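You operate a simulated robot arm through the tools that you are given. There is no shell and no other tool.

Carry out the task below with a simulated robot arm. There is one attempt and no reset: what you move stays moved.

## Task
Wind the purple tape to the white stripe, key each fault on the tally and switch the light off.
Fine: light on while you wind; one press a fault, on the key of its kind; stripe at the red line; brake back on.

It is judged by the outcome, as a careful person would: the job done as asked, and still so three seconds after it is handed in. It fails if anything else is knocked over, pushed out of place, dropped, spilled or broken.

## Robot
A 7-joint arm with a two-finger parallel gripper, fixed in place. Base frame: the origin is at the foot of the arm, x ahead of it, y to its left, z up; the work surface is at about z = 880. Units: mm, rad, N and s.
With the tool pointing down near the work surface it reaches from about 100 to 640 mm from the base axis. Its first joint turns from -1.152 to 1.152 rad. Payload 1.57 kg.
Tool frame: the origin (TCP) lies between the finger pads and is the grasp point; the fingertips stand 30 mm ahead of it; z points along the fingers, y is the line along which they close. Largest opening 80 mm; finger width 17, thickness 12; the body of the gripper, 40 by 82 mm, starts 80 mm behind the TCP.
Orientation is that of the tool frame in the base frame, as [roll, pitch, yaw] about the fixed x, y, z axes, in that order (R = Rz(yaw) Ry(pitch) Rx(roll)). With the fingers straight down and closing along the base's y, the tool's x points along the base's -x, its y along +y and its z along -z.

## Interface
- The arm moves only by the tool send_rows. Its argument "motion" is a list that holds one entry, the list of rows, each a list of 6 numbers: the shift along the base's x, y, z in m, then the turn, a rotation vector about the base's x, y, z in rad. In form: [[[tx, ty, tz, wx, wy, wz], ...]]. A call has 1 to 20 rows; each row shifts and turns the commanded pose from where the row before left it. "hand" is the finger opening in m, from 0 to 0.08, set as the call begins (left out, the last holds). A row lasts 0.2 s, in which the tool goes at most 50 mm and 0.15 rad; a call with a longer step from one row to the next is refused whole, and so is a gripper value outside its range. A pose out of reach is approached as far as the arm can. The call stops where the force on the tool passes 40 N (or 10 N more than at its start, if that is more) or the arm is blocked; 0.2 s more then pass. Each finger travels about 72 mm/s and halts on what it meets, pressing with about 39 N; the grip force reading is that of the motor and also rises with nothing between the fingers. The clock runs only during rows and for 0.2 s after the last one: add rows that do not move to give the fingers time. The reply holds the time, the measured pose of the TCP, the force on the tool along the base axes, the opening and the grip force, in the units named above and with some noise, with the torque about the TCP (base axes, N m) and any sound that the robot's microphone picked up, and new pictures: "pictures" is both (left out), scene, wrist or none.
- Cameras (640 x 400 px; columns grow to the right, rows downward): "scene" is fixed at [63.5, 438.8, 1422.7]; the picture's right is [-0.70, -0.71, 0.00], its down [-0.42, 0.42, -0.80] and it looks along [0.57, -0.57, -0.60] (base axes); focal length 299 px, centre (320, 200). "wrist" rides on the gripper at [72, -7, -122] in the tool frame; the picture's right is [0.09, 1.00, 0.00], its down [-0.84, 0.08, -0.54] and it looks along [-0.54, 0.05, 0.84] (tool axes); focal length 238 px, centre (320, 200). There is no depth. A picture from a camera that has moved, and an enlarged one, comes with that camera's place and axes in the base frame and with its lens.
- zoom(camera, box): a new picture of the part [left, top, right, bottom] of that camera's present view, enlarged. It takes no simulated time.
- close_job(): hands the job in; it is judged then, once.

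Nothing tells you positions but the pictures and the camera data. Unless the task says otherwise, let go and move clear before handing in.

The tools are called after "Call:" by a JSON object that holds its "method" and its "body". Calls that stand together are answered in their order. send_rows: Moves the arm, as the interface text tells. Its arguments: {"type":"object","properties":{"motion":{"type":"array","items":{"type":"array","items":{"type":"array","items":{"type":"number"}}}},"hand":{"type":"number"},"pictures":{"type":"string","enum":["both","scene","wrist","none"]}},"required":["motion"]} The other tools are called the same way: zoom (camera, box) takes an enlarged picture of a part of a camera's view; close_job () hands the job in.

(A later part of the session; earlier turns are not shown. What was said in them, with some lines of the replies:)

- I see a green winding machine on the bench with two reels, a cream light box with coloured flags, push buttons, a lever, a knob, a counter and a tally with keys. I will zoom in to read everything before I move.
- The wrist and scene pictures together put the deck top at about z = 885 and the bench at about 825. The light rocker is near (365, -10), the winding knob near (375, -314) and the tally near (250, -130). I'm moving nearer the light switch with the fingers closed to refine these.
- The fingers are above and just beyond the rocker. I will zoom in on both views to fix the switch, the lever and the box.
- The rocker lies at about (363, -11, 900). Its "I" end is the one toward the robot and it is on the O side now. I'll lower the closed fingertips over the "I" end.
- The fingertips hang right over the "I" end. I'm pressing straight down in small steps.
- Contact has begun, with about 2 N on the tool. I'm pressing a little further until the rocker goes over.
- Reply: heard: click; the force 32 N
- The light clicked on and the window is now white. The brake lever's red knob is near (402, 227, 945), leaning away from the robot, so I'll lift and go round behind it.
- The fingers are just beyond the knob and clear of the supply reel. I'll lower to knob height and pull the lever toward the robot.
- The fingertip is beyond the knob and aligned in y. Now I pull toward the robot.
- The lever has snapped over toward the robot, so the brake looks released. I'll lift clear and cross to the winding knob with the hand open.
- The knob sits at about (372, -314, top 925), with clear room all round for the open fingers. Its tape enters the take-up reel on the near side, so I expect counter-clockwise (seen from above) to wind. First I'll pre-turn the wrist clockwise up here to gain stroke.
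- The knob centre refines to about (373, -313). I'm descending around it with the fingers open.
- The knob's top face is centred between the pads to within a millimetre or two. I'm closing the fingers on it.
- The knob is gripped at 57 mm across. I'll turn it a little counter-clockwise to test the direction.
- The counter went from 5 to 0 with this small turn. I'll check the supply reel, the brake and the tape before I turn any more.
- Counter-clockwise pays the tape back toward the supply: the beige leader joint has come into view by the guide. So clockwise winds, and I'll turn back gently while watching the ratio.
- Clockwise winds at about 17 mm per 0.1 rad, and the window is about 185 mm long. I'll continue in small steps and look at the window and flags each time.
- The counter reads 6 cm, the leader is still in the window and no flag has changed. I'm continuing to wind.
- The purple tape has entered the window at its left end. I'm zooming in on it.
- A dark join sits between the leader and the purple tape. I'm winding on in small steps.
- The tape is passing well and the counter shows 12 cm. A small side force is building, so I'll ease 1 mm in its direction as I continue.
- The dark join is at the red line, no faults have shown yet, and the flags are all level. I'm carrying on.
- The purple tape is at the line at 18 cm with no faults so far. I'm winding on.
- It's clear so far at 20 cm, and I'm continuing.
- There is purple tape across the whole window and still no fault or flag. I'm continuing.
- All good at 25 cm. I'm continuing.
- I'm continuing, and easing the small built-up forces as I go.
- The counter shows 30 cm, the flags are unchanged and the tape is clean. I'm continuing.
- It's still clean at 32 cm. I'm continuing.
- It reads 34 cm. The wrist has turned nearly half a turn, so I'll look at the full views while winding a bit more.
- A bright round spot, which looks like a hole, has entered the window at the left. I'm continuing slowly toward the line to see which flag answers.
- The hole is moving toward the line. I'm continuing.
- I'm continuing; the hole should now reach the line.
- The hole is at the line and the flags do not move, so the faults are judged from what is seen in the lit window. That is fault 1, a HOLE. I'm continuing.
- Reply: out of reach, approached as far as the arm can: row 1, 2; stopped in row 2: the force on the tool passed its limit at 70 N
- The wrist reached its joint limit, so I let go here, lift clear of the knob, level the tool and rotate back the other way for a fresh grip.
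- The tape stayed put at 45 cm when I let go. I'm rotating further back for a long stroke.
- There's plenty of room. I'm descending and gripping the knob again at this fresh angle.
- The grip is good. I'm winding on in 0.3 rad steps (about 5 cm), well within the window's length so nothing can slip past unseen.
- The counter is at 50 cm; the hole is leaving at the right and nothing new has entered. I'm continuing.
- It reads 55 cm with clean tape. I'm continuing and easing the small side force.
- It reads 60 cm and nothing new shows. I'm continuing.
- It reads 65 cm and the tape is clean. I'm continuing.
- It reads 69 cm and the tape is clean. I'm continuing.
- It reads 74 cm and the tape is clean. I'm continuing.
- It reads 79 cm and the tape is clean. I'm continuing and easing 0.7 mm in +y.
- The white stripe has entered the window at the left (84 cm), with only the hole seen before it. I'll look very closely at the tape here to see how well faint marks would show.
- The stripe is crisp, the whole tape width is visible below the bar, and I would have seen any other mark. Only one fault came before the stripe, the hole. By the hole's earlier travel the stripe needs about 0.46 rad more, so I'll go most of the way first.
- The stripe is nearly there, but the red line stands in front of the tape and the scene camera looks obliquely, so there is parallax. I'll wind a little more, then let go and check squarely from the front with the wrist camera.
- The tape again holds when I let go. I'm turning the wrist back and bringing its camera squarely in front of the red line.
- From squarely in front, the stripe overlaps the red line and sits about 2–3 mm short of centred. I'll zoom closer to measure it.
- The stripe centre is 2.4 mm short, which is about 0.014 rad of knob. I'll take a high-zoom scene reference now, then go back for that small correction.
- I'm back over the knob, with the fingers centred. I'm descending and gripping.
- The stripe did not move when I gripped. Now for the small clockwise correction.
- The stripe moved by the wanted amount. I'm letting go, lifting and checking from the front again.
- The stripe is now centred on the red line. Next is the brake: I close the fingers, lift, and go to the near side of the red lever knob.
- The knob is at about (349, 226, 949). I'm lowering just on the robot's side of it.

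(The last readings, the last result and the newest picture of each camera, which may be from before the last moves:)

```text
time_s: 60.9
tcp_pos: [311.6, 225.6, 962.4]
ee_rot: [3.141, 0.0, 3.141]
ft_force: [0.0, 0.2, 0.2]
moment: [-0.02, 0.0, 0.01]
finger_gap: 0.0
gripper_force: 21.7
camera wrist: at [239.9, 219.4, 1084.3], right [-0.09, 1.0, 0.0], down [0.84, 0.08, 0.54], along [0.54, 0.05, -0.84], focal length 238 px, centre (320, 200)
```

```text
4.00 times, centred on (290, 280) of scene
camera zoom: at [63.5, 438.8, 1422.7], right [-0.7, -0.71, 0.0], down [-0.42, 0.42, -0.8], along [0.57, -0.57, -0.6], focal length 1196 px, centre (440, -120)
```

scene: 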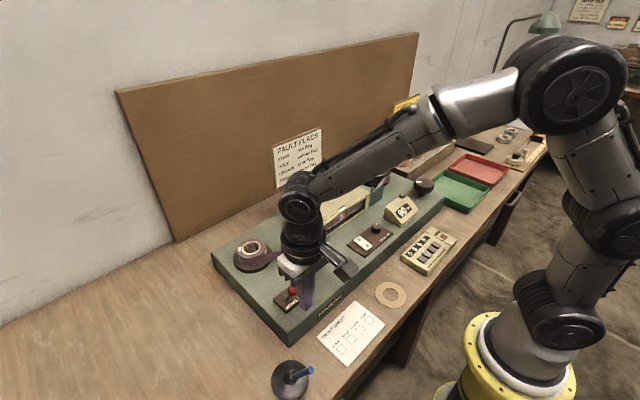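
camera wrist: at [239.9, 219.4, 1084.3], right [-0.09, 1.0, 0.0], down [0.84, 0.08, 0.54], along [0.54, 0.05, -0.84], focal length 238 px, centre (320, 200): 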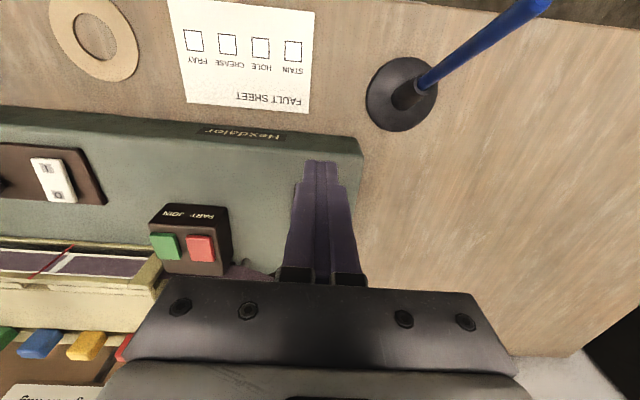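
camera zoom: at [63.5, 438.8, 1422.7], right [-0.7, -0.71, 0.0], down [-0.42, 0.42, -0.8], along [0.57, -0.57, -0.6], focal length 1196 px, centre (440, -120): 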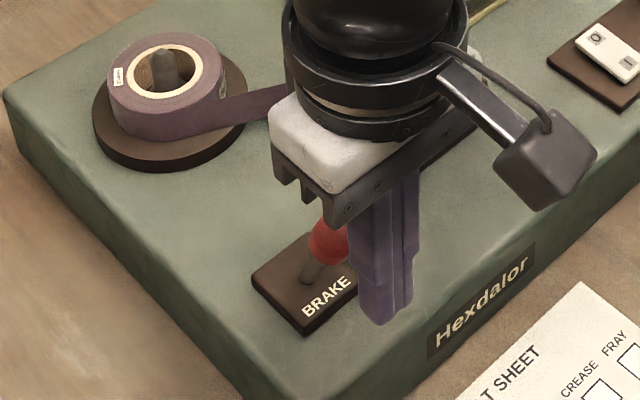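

The finger is on the robot's side of the knob. I'm pushing away from the robot to set the brake.

Call:
{"method": "send_rows", "body": {"motion": [[[0.005, 0, 0, 0, 0, 0], [0.005, 0, 0, 0, 0, 0], [0.005, 0, 0, 0, 0, 0], [0.005, 0, 0, 0, 0, 0], [0.005, 0, 0, 0, 0, 0], [0.005, 0, 0, 0, 0, 0], [0.005, 0, 0, 0, 0, 0], [0.005, 0, 0, 0, 0, 0], [0.005, 0, 0, 0, 0, 0], [0.005, 0, 0, 0, 0, 0], [0.005, 0, 0, 0, 0, 0]]]}}

Call:
{"method": "zoom", "body": {"camera": "scene", "box": [240, 220, 340, 320]}}

```text
time_s: 63.3
tcp_pos: [366.2, 224.9, 962.1]
ee_rot: [-3.141, 0.002, 3.141]
ft_force: [-0.3, 0.6, -0.3]
moment: [0.01, -0.01, -0.02]
finger_gap: 0.2
gripper_force: 20.7
camera wrist: at [295.3, 218.7, 1083.9], right [-0.09, 1.0, 0.0], down [0.84, 0.08, 0.54], along [0.54, 0.05, -0.84], focal length 238 px, centre (320, 200)
```

scene: 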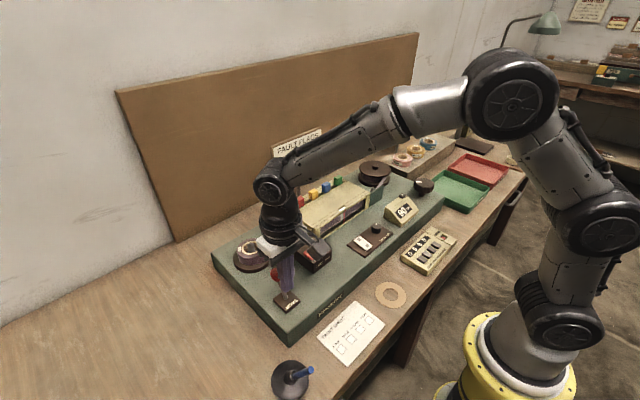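
wrist: 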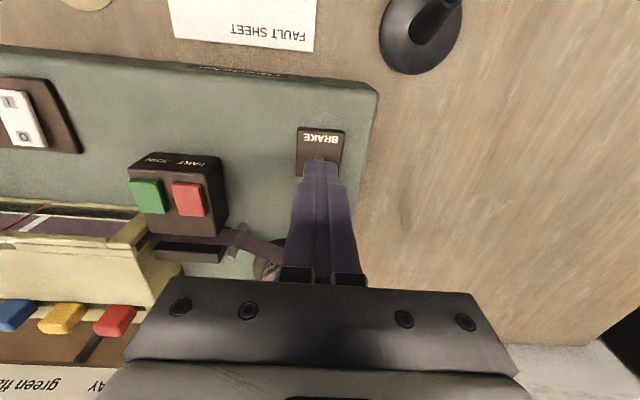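

```text
4.00 times, centred on (290, 270) of scene
camera zoom: at [63.5, 438.8, 1422.7], right [-0.7, -0.71, 0.0], down [-0.42, 0.42, -0.8], along [0.57, -0.57, -0.6], focal length 1196 px, centre (440, -80)
```

zoom: 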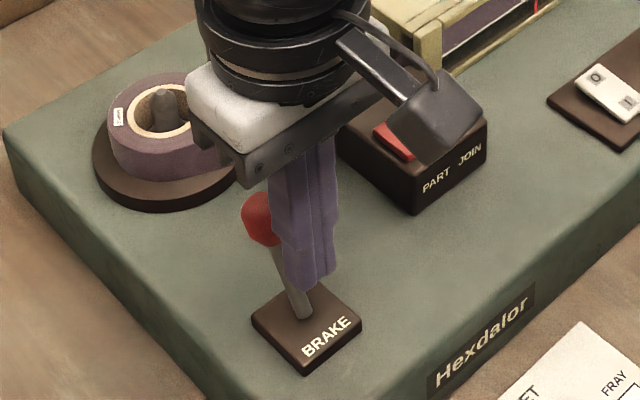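

The lever has flipped to the far side with no resistance left. I'm backing off and lifting to compare it with its starting pose, then heading to the tally.

Call:
{"method": "send_rows", "body": {"motion": [[[-0.015, 0, 0, 0, 0, 0], [0, 0, 0.03, 0, 0, 0], [0, 0, 0.03, 0, 0, 0], [-0.0115, -0.046, 0, 0, 0, 0], [-0.0115, -0.046, 0, 0, 0, 0], [-0.0115, -0.046, 0, 0, 0, 0], [-0.0115, -0.046, 0, 0, 0, 0], [-0.0115, -0.046, 0, 0, 0, 0], [-0.0115, -0.046, 0, 0, 0, 0], [-0.0115, -0.046, 0, 0, 0, 0], [-0.0115, -0.046, 0, 0, 0, 0], [0, 0, 0, 0, 0, 0]]]}}

Call:
{"method": "zoom", "body": {"camera": "scene", "box": [210, 160, 350, 320]}}

Call:
{"method": "zoom", "body": {"camera": "scene", "box": [395, 220, 465, 280]}}

Call:
{"method": "zoom", "body": {"camera": "scene", "box": [338, 208, 354, 224]}}

```text
time_s: 65.9
tcp_pos: [256.3, -141.6, 1021.3]
ee_rot: [-3.141, 0.001, -3.141]
ft_force: [-0.7, 0.0, -0.7]
moment: [-0.03, 0.0, 0.0]
finger_gap: 0.0
gripper_force: 21.6
camera wrist: at [185.4, -148.5, 1142.1], right [-0.09, 1.0, 0.0], down [0.84, 0.08, 0.54], along [0.54, 0.05, -0.84], focal length 238 px, centre (320, 200)
```

scene: 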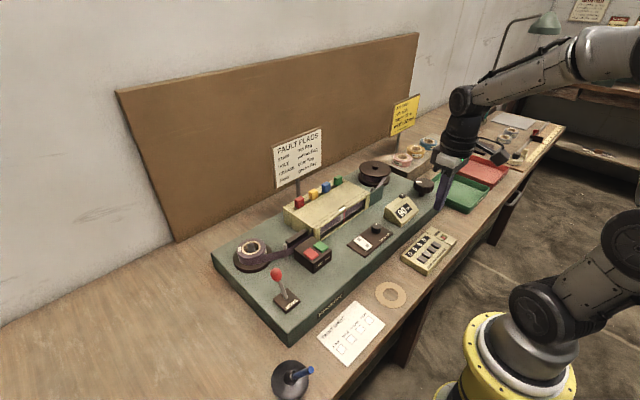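
wrist: 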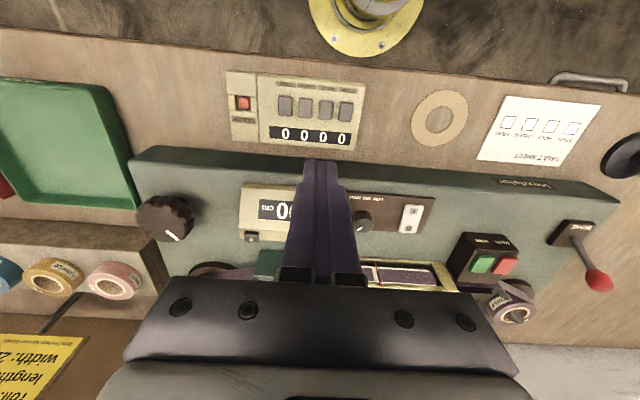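

```text
2.50 times, centred on (280, 240) of scene
camera zoom: at [63.5, 438.8, 1422.7], right [-0.7, -0.71, 0.0], down [-0.42, 0.42, -0.8], along [0.57, -0.57, -0.6], focal length 747 px, centre (420, 100)
```

zoom: 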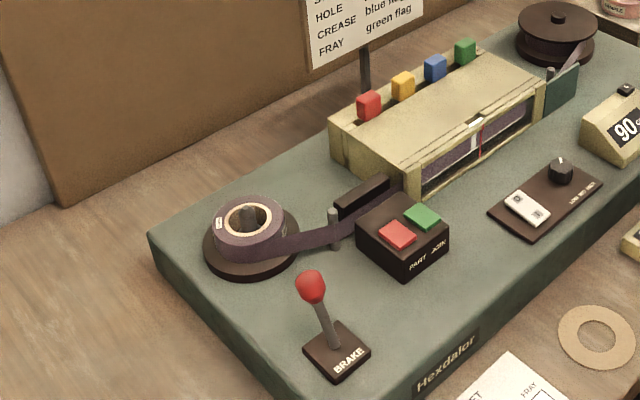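

```text
6.67 times, centred on (430, 250) of scene
camera zoom: at [63.5, 438.8, 1422.7], right [-0.7, -0.71, 0.0], down [-0.42, 0.42, -0.8], along [0.57, -0.57, -0.6], focal length 1993 px, centre (-413, -133)
```

zoom: 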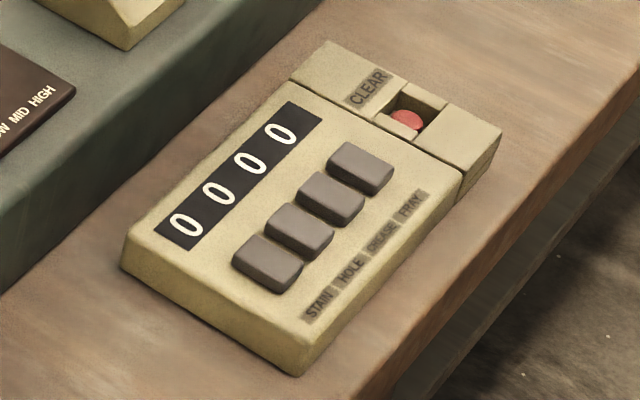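

```text
16.00 times, centred on (346, 216) of scene
camera zoom: at [63.5, 438.8, 1422.7], right [-0.7, -0.71, 0.0], down [-0.42, 0.42, -0.8], along [0.57, -0.57, -0.6], focal length 4782 px, centre (-96, -56)
```

zoom: 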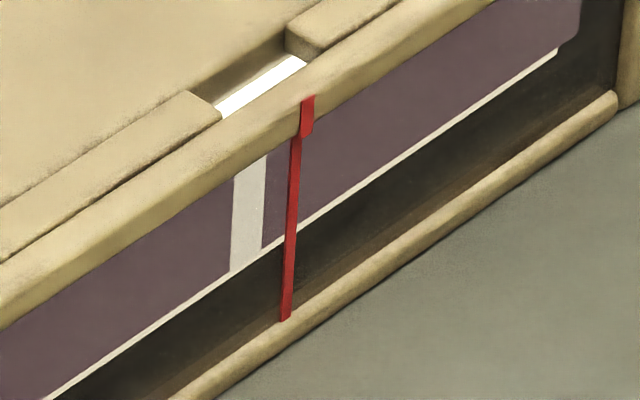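

The brake lever is back in its starting pose and the stripe has stayed put. The tally reads 0000 with keys STAIN, HOLE, CREASE and FRAY about 17 mm apart, so I'll press with just one finger of the open gripper. I'm measuring the keys closely first.

Call:
{"method": "zoom", "body": {"camera": "wrist", "box": [215, 60, 375, 160]}}

```text
4.00 times, centred on (295, 110) of wrist
camera zoom: at [185.4, -148.5, 1142.1], right [-0.09, 1.0, 0.0], down [0.84, 0.08, 0.54], along [0.54, 0.05, -0.84], focal length 953 px, centre (420, 560)
```

zoom: 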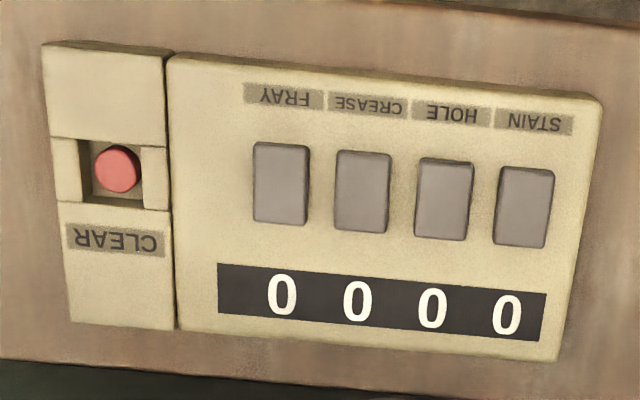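

The keys are 24 mm apart and about 16 mm wide, and HOLE is at about (249, -136). I'll turn the closed gripper by 90° so its 17 mm side lies across the key row, and come down above HOLE.

Call:
{"method": "send_rows", "body": {"motion": [[[-0.002, 0.002, 0, 0, 0, -0.15], [-0.002, 0.002, 0, 0, 0, -0.15], [-0.0015, 0.0015, 0, 0, 0, -0.15], [-0.001, 0, 0, 0, 0, -0.15], [0, 0, 0, 0, 0, -0.15], [0, 0, 0, 0, 0, -0.15], [0, 0, 0, 0, 0, -0.15], [0, 0, 0, 0, 0, -0.15], [0, 0, 0, 0, 0, -0.15], [0, 0, 0, 0, 0, -0.15], [0, 0, 0, 0, 0, -0.0708], [0, 0, -0.04, 0, 0, 0], [0, 0, -0.04, 0, 0, 0], [0, 0, -0.03, 0, 0, 0], [0, 0, 0, 0, 0, 0]]]}}

Call:
{"method": "zoom", "body": {"camera": "wrist", "box": [240, 100, 400, 200]}}

Call:
{"method": "zoom", "body": {"camera": "scene", "box": [395, 210, 465, 270]}}

```text
time_s: 69.1
tcp_pos: [253.5, -137.6, 914.1]
ee_rot: [-3.141, 0.002, 1.571]
ft_force: [-0.5, -0.2, -0.4]
moment: [0.02, -0.01, -0.02]
finger_gap: 0.3
gripper_force: 21.3
camera wrist: at [247.9, -64.9, 1036.5], right [1.0, 0.09, 0.0], down [0.08, -0.84, 0.54], along [0.05, -0.54, -0.84], focal length 238 px, centre (320, 200)
```

scene: 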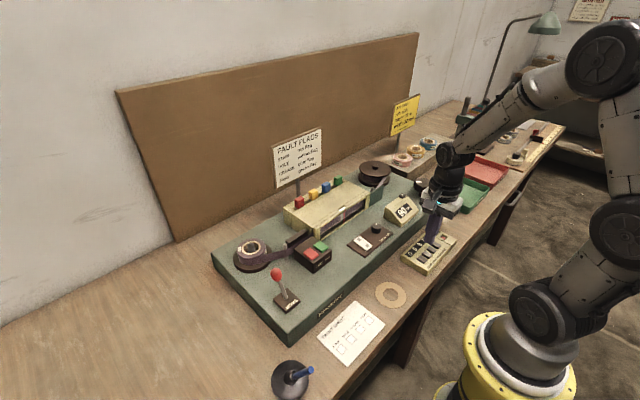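
wrist: 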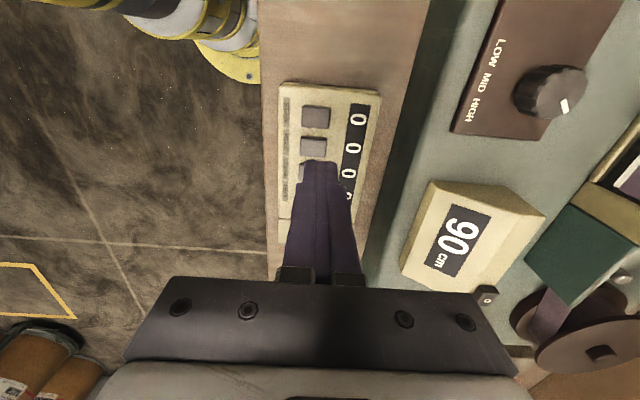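

```text
4.00 times, centred on (320, 150) of wrist
camera zoom: at [247.9, -64.9, 1036.5], right [1.0, 0.09, 0.0], down [0.08, -0.84, 0.54], along [0.05, -0.54, -0.84], focal length 953 px, centre (320, 400)
```

zoom: 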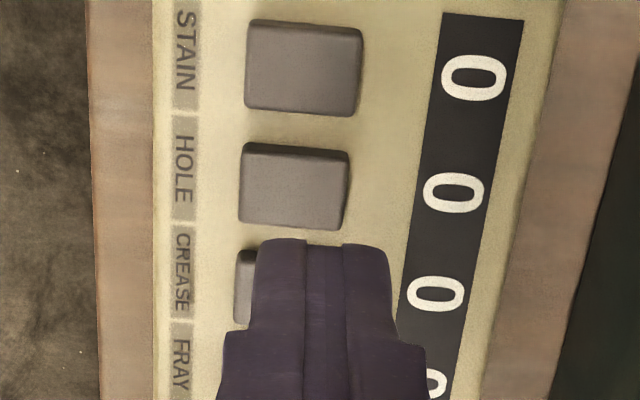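

```text
6.67 times, centred on (430, 240) of scene
camera zoom: at [63.5, 438.8, 1422.7], right [-0.7, -0.71, 0.0], down [-0.42, 0.42, -0.8], along [0.57, -0.57, -0.6], focal length 1993 px, centre (-413, -67)
```

zoom: 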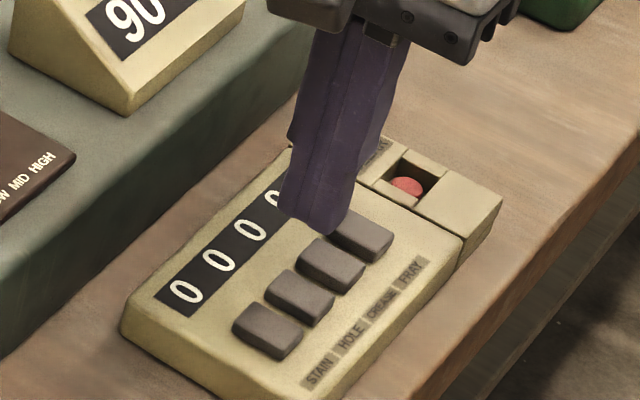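

HOLE measures (248.7, -135.7) from this view too. I'm shifting onto it and lowering to just above.

Call:
{"method": "send_rows", "body": {"motion": [[[-0.0045, 0.0019, -0.01, 0, 0, 0], [0, 0, -0.018, 0, 0, 0], [0, 0, 0, 0, 0, 0]]]}}

Call:
{"method": "zoom", "body": {"camera": "wrist", "box": [240, 100, 400, 200]}}

Call:
{"method": "zoom", "body": {"camera": "scene", "box": [400, 225, 460, 270]}}

```text
time_s: 69.9
tcp_pos: [249.1, -135.1, 887.1]
ee_rot: [-3.141, 0.003, 1.572]
ft_force: [-0.1, 0.8, 0.5]
moment: [-0.01, -0.01, -0.01]
finger_gap: 0.4
gripper_force: 21.2
camera wrist: at [242.9, -63.0, 1008.1], right [1.0, 0.09, 0.0], down [0.08, -0.84, 0.54], along [0.05, -0.54, -0.84], focal length 238 px, centre (320, 200)
```

scene: 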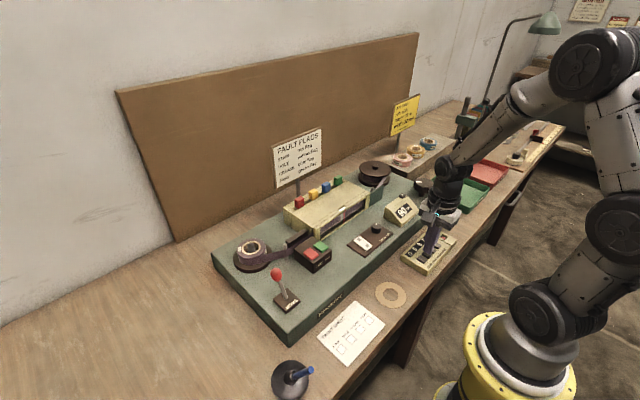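
wrist: 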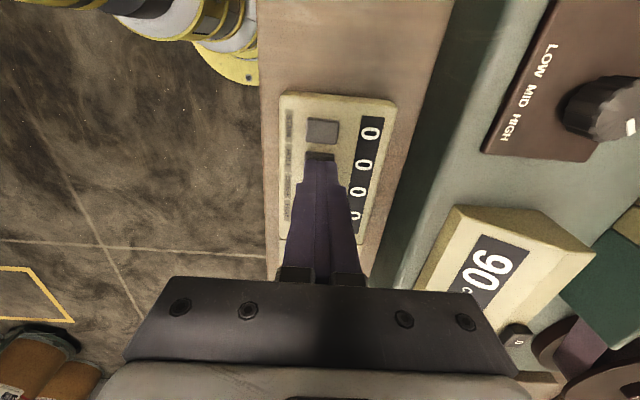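

```text
4.00 times, centred on (320, 150) of wrist
camera zoom: at [242.9, -63.0, 1008.1], right [1.0, 0.09, 0.0], down [0.08, -0.84, 0.54], along [0.05, -0.54, -0.84], focal length 953 px, centre (320, 400)
```

zoom: 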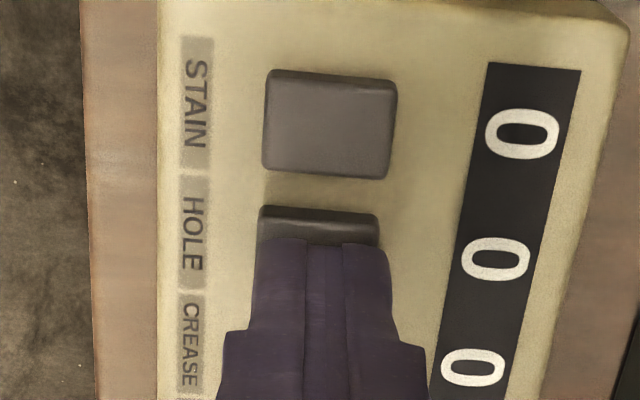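

```text
8.89 times, centred on (430, 248) of scene
camera zoom: at [63.5, 438.8, 1422.7], right [-0.7, -0.71, 0.0], down [-0.42, 0.42, -0.8], along [0.57, -0.57, -0.6], focal length 2657 px, centre (-658, -222)
```

zoom: 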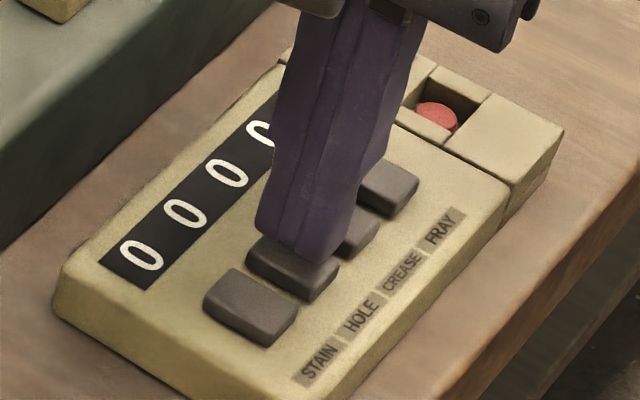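

The fingertips hang above HOLE alone. I'm lowering in small steps until it keys.

Call:
{"method": "send_rows", "body": {"motion": [[[-0.001, 0, -0.003, 0, 0, 0], [0, 0, -0.003, 0, 0, 0], [0, 0, -0.002, 0, 0, 0]]], "pictures": "none"}}

Call:
{"method": "zoom", "body": {"camera": "scene", "box": [400, 225, 460, 270]}}

Call:
{"method": "zoom", "body": {"camera": "wrist", "box": [240, 100, 400, 200]}}

```text
time_s: 70.7
tcp_pos: [246.7, -134.6, 877.1]
ee_rot: [3.141, 0.001, 1.571]
ft_force: [-1.4, 0.4, 1.1]
moment: [0.02, 0.0, 0.01]
finger_gap: 0.1
gripper_force: 20.9
heard: click
```

```text
8.89 times, centred on (430, 248) of scene
camera zoom: at [63.5, 438.8, 1422.7], right [-0.7, -0.71, 0.0], down [-0.42, 0.42, -0.8], along [0.57, -0.57, -0.6], focal length 2657 px, centre (-658, -222)
```

zoom: 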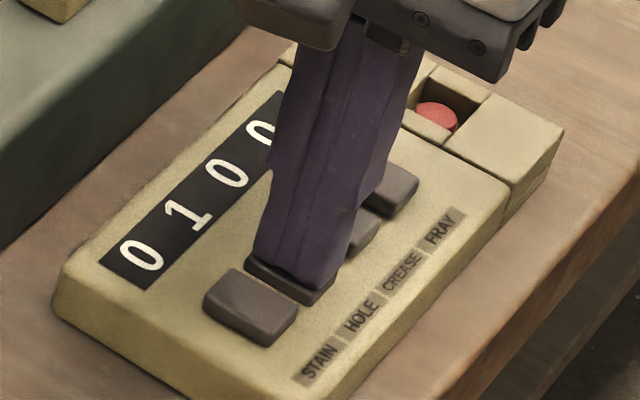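

```text
4.00 times, centred on (320, 150) of wrist
camera zoom: at [241.3, -62.9, 998.8], right [1.0, 0.09, 0.0], down [0.08, -0.84, 0.54], along [0.05, -0.54, -0.84], focal length 953 px, centre (320, 400)
```

zoom: 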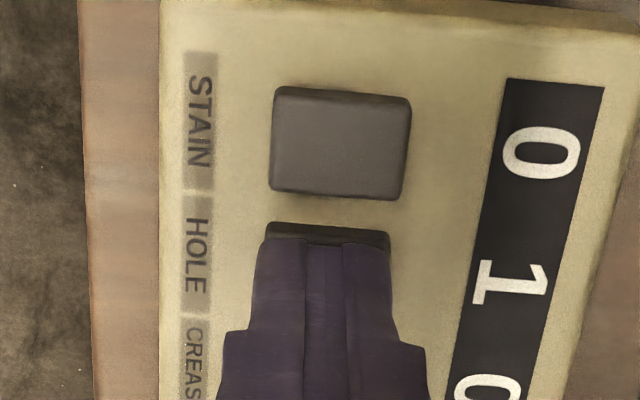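

The tally clicked once and reads 0100, so the hole is keyed on HOLE. I'm lifting straight off, turning back and moving over the "O" end of the light rocker.

Call:
{"method": "send_rows", "body": {"motion": [[[0, 0, 0.03, 0, 0, 0], [0, 0, 0.04, 0, 0, 0], [0, 0, 0.04, 0, 0, 0], [0, 0, 0.035, 0, 0, 0], [0.0116, 0.0112, 0, 0, 0, 0.1428], [0.0116, 0.0112, 0, 0, 0, 0.1428], [0.0116, 0.0112, 0, 0, 0, 0.1428], [0.0116, 0.0112, 0, 0, 0, 0.1428], [0.0116, 0.0112, 0, 0, 0, 0.1428], [0.0116, 0.0112, 0, 0, 0, 0.1428], [0.0116, 0.0112, 0, 0, 0, 0.1428], [0.0116, 0.0112, 0, 0, 0, 0.1428], [0.0116, 0.0112, 0, 0, 0, 0.1428], [0.0116, 0.0112, 0, 0, 0, 0.1428], [0.0116, 0.0112, 0, 0, 0, 0.1428], [0, 0, 0, 0, 0, 0]]]}}

Call:
{"method": "zoom", "body": {"camera": "wrist", "box": [240, 110, 400, 210]}}

Call:
{"method": "zoom", "body": {"camera": "scene", "box": [395, 220, 465, 280]}}

Call:
{"method": "zoom", "body": {"camera": "scene", "box": [330, 200, 410, 264]}}

```text
time_s: 74.1
tcp_pos: [375.6, -13.3, 1022.3]
ee_rot: [3.14, 0.005, -3.141]
ft_force: [0.5, 0.5, 0.4]
moment: [0.0, 0.0, 0.02]
finger_gap: 0.0
gripper_force: 21.0
camera wrist: at [304.4, -19.1, 1143.7], right [-0.09, 1.0, 0.0], down [0.84, 0.08, 0.54], along [0.54, 0.05, -0.84], focal length 238 px, centre (320, 200)
```

scene: 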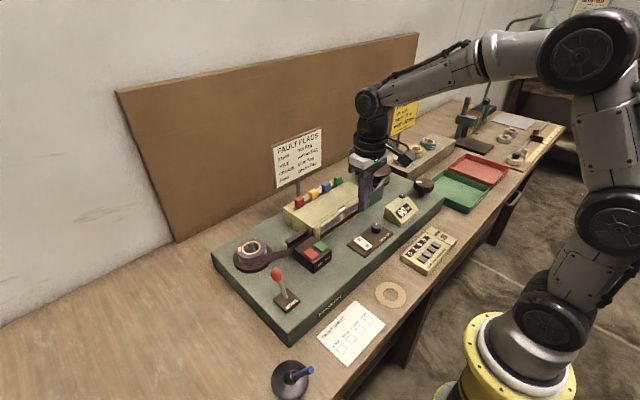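
wrist: 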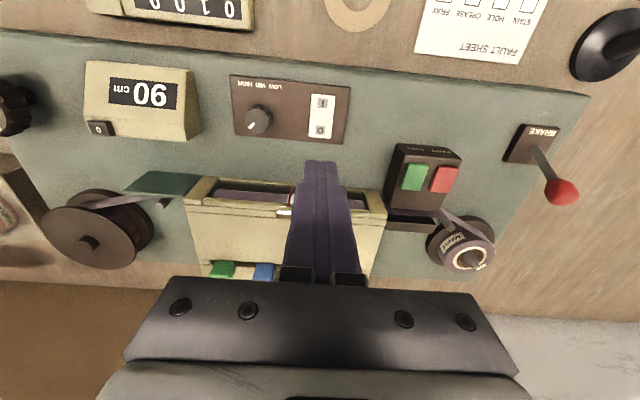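

```text
4.00 times, centred on (320, 160) of wrist
camera zoom: at [304.4, -19.1, 1143.7], right [-0.09, 1.0, 0.0], down [0.84, 0.08, 0.54], along [0.54, 0.05, -0.84], focal length 953 px, centre (320, 360)
```

zoom: 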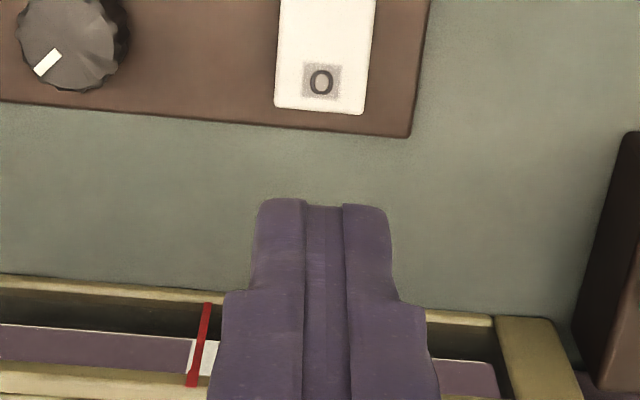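

```text
6.67 times, centred on (430, 250) of scene
camera zoom: at [63.5, 438.8, 1422.7], right [-0.7, -0.71, 0.0], down [-0.42, 0.42, -0.8], along [0.57, -0.57, -0.6], focal length 1993 px, centre (-413, -133)
```

zoom: 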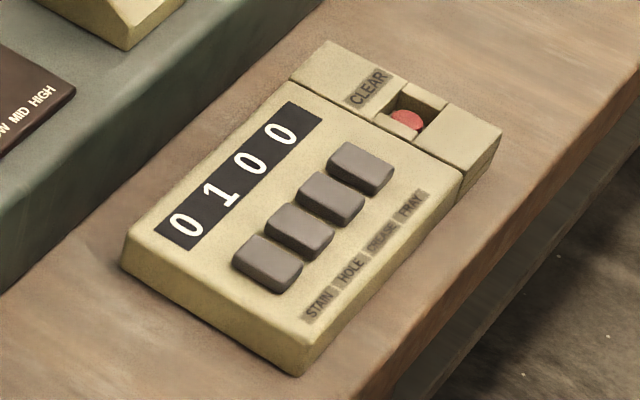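

```text
6.25 times, centred on (370, 232) of scene
camera zoom: at [63.5, 438.8, 1422.7], right [-0.7, -0.71, 0.0], down [-0.42, 0.42, -0.8], along [0.57, -0.57, -0.6], focal length 1868 px, centre (8, 0)
```

zoom: 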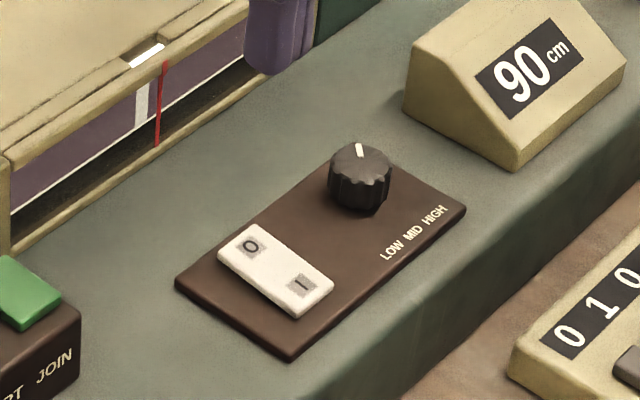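

The tally shows 0100 with all keys released. "O" is at about (376.6, -12.3), right under the fingers, so I'm lowering to switch the light off.

Call:
{"method": "send_rows", "body": {"motion": [[[0.001, 0.001, -0.04, 0, 0, 0], [0, 0, -0.04, 0, 0, 0], [0, 0, -0.006, 0, 0, 0], [0, 0, 0, 0, 0, 0]]]}}

Call:
{"method": "zoom", "body": {"camera": "scene", "box": [330, 200, 410, 264]}}

Call:
{"method": "zoom", "body": {"camera": "wrist", "box": [270, 110, 370, 180]}}

```text
time_s: 75.1
tcp_pos: [376.6, -10.3, 934.2]
ee_rot: [3.14, 0.002, -3.141]
ft_force: [-0.1, 0.0, 0.0]
moment: [0.01, 0.02, 0.01]
finger_gap: 0.0
gripper_force: 20.9
camera wrist: at [305.5, -16.9, 1056.7], right [-0.09, 1.0, 0.0], down [0.84, 0.08, 0.54], along [0.54, 0.05, -0.84], focal length 238 px, centre (320, 200)
```

scene: 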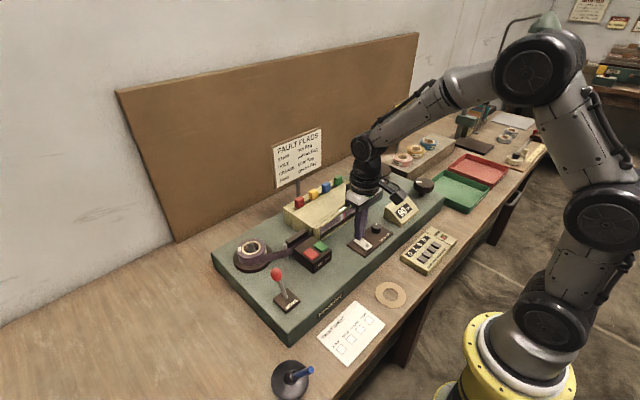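
wrist: 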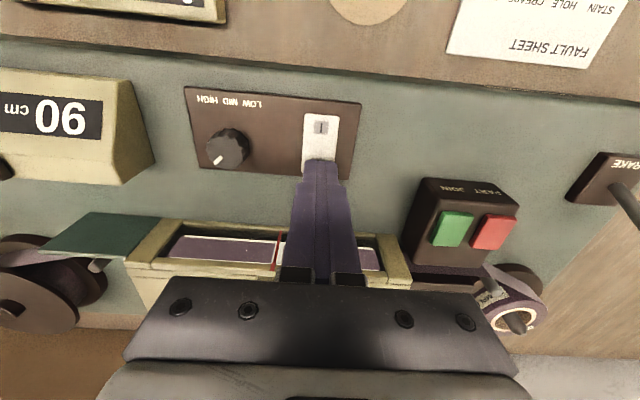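

```text
6.25 times, centred on (370, 232) of scene
camera zoom: at [63.5, 438.8, 1422.7], right [-0.7, -0.71, 0.0], down [-0.42, 0.42, -0.8], along [0.57, -0.57, -0.6], focal length 1868 px, centre (8, 0)
```

zoom: 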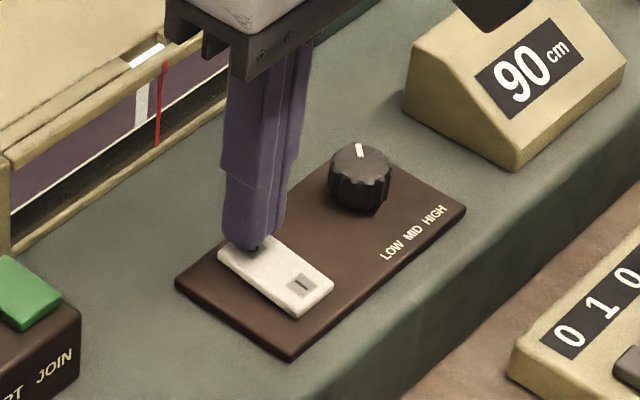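

```text
5.71 times, centred on (320, 145) of wrist
camera zoom: at [305.5, -16.9, 1056.7], right [-0.09, 1.0, 0.0], down [0.84, 0.08, 0.54], along [0.54, 0.05, -0.84], focal length 1362 px, centre (320, 514)
```

zoom: 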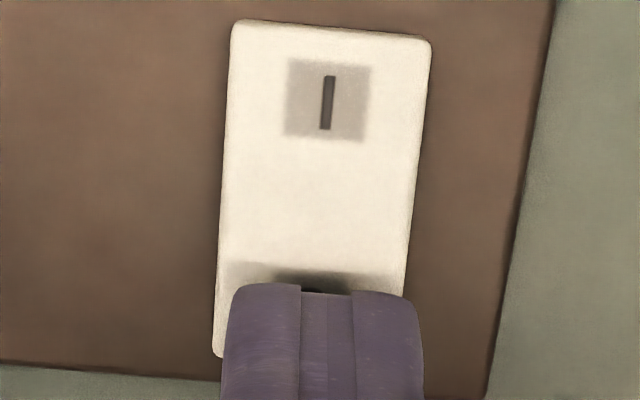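

The finger is over the "O" end. I'm pressing down in small steps.

Call:
{"method": "send_rows", "body": {"motion": [[[0, -0.0015, -0.003, 0, 0, 0], [0, 0, -0.003, 0, 0, 0], [0, 0, -0.002, 0, 0, 0], [0, 0, -0.002, 0, 0, 0]]], "pictures": "none"}}

Call:
{"method": "zoom", "body": {"camera": "scene", "box": [330, 200, 410, 264]}}

```text
time_s: 76.1
tcp_pos: [375.7, -12.2, 925.3]
ee_rot: [3.14, 0.005, 3.141]
ft_force: [0.6, -0.1, 0.9]
moment: [-0.01, -0.03, 0.0]
finger_gap: 0.0
gripper_force: 21.2
```

```text
6.25 times, centred on (370, 232) of scene
camera zoom: at [63.5, 438.8, 1422.7], right [-0.7, -0.71, 0.0], down [-0.42, 0.42, -0.8], along [0.57, -0.57, -0.6], focal length 1868 px, centre (8, 0)
```

zoom: 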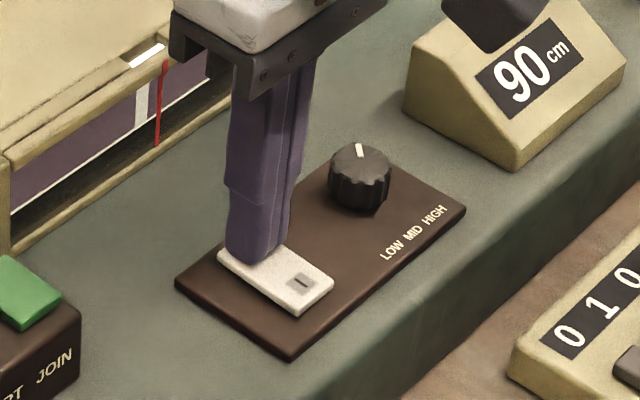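

Contact is just beginning. I'm pressing a little further.

Call:
{"method": "send_rows", "body": {"motion": [[[0, 0, -0.002, 0, 0, 0], [0, 0, -0.002, 0, 0, 0], [0, 0, -0.001, 0, 0, 0]]], "pictures": "none"}}

Call:
{"method": "zoom", "body": {"camera": "scene", "box": [330, 200, 410, 264]}}

```text
time_s: 77.0
tcp_pos: [377.8, -13.2, 924.2]
ee_rot: [3.141, 0.01, 3.141]
ft_force: [-0.3, -0.4, 2.4]
moment: [0.01, 0.02, 0.04]
finger_gap: 0.0
gripper_force: 21.7
heard: click
stopped in row 3: the force on the tool passed its limit at 41 N (the readings are from after the stop); the commanded pose is now the measured one
```

```text
6.25 times, centred on (370, 232) of scene
camera zoom: at [63.4, 438.8, 1422.7], right [-0.7, -0.71, 0.0], down [-0.42, 0.42, -0.8], along [0.57, -0.57, -0.6], focal length 1868 px, centre (8, 0)
```

zoom: 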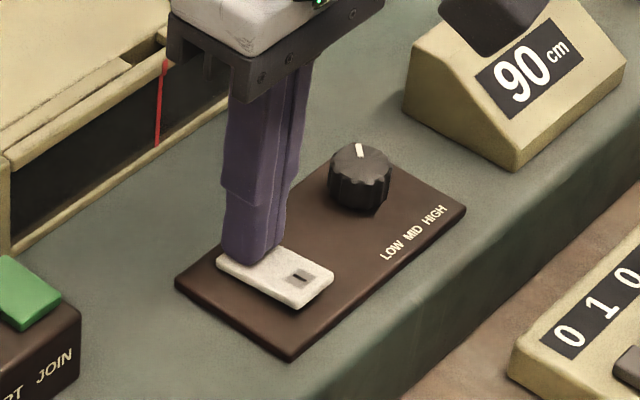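

The light clicked off and the window is dark. I'm lifting clear and taking a last look at everything.

Call:
{"method": "send_rows", "body": {"motion": [[[0, 0, 0.03, 0, 0, 0], [0, 0, 0.04, 0, 0, 0], [-0.01, -0.02, 0.04, 0, 0, 0], [-0.01, -0.02, 0.04, 0, 0, 0], [0, -0.03, 0.04, 0, 0, 0], [0, -0.03, 0.04, 0, 0, 0], [0, 0, 0, 0, 0, 0], [0, 0, 0, 0, 0, 0]]]}}

Call:
{"method": "zoom", "body": {"camera": "scene", "box": [210, 160, 370, 320]}}

Call:
{"method": "zoom", "body": {"camera": "scene", "box": [320, 150, 470, 280]}}

Call:
{"method": "zoom", "body": {"camera": "scene", "box": [338, 208, 354, 224]}}

```text
time_s: 78.8
tcp_pos: [357.1, -113.8, 1154.0]
ee_rot: [-3.139, 0.01, -3.141]
ft_force: [0.5, 0.3, 0.2]
moment: [-0.02, 0.02, 0.05]
finger_gap: 0.0
gripper_force: 21.1
camera wrist: at [285.7, -119.0, 1275.9], right [-0.09, 1.0, 0.0], down [0.83, 0.08, 0.55], along [0.55, 0.05, -0.84], focal length 238 px, centre (320, 200)
```

scene: 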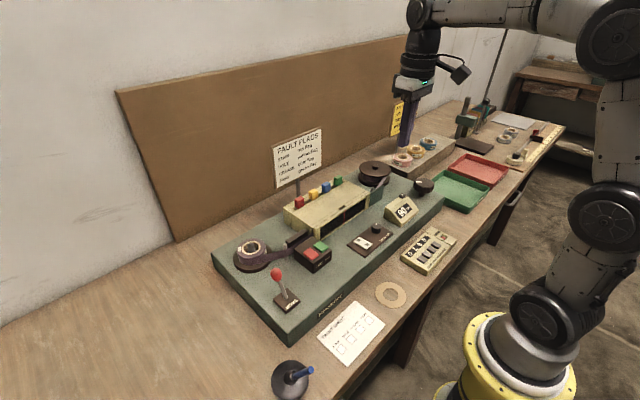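
wrist: 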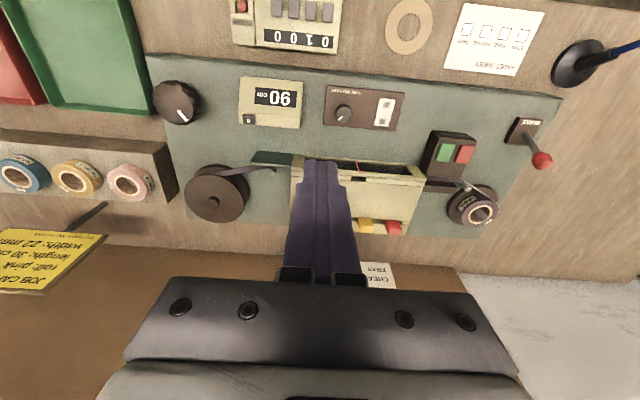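

```text
2.50 times, centred on (290, 240) of scene
camera zoom: at [63.5, 438.8, 1422.7], right [-0.7, -0.71, 0.0], down [-0.42, 0.42, -0.8], along [0.57, -0.57, -0.6], focal length 747 px, centre (395, 100)
```

zoom: 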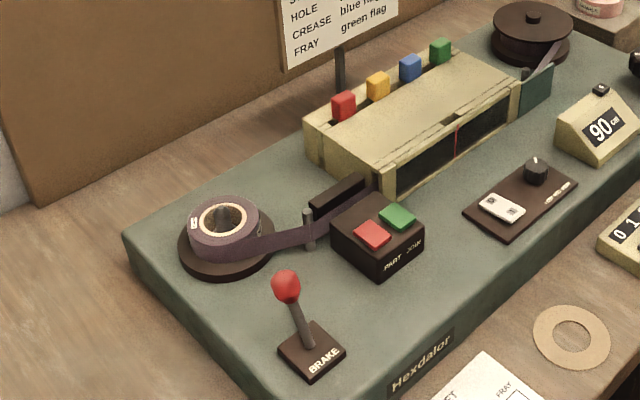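

```text
3.08 times, centred on (395, 215) of scene
camera zoom: at [63.5, 438.8, 1422.7], right [-0.7, -0.71, 0.0], down [-0.42, 0.42, -0.8], along [0.57, -0.57, -0.6], focal length 920 px, centre (89, 154)
```

zoom: 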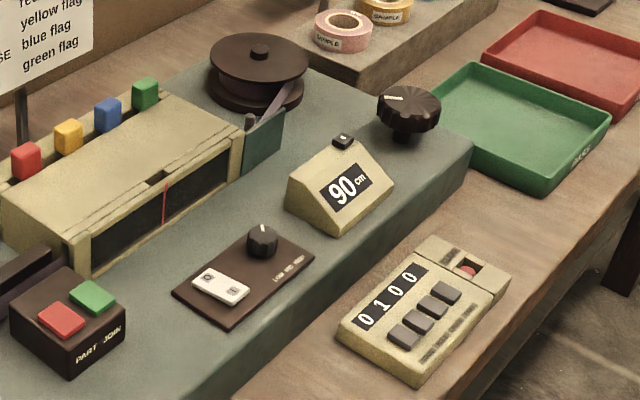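

```text
16.00 times, centred on (346, 216) of scene
camera zoom: at [63.5, 438.8, 1422.7], right [-0.7, -0.71, 0.0], down [-0.42, 0.42, -0.8], along [0.57, -0.57, -0.6], focal length 4782 px, centre (-96, -56)
```

zoom: 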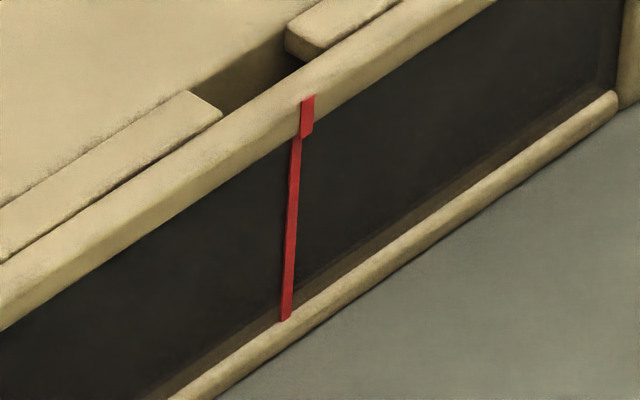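

I see the light off, the brake lever set as it was at the start, and the tally at 0100. The stripe was centred on the red line before the light went out, nothing else has moved, and the arm is clear. I'm handing the job in.

Call:
{"method": "close_job", "body": {}}

```text
The job is handed in.
```

I wound the purple tape to the white stripe, keyed the one fault I saw, put the brake back on and switched the light off. The job is handed in, and I haven't seen the verdict.

- **Winding:** The light was on the whole time. My first test turn went the wrong way and ran the tape back about 5 cm, with the counter going from 5 to 0. After that I wound clockwise the rest of the way.
- **Stripe:** Seen from straight in front, it was centred on the red line. It was still there after the brake went on, and the counter reads 90 cm.
- **Faults:** The only fault I saw before the stripe was a hole. I pressed HOLE once and the tally reads 0100. I watched the tape at close zoom as it passed the window. A very faint crease or stain could still have escaped me.
- **Brake:** The lever is back in its starting position.
- **Light:** I switched it off last. It clicked and the window went dark.

In the last pictures nothing else looks moved or knocked over, and the arm is clear of the bench.
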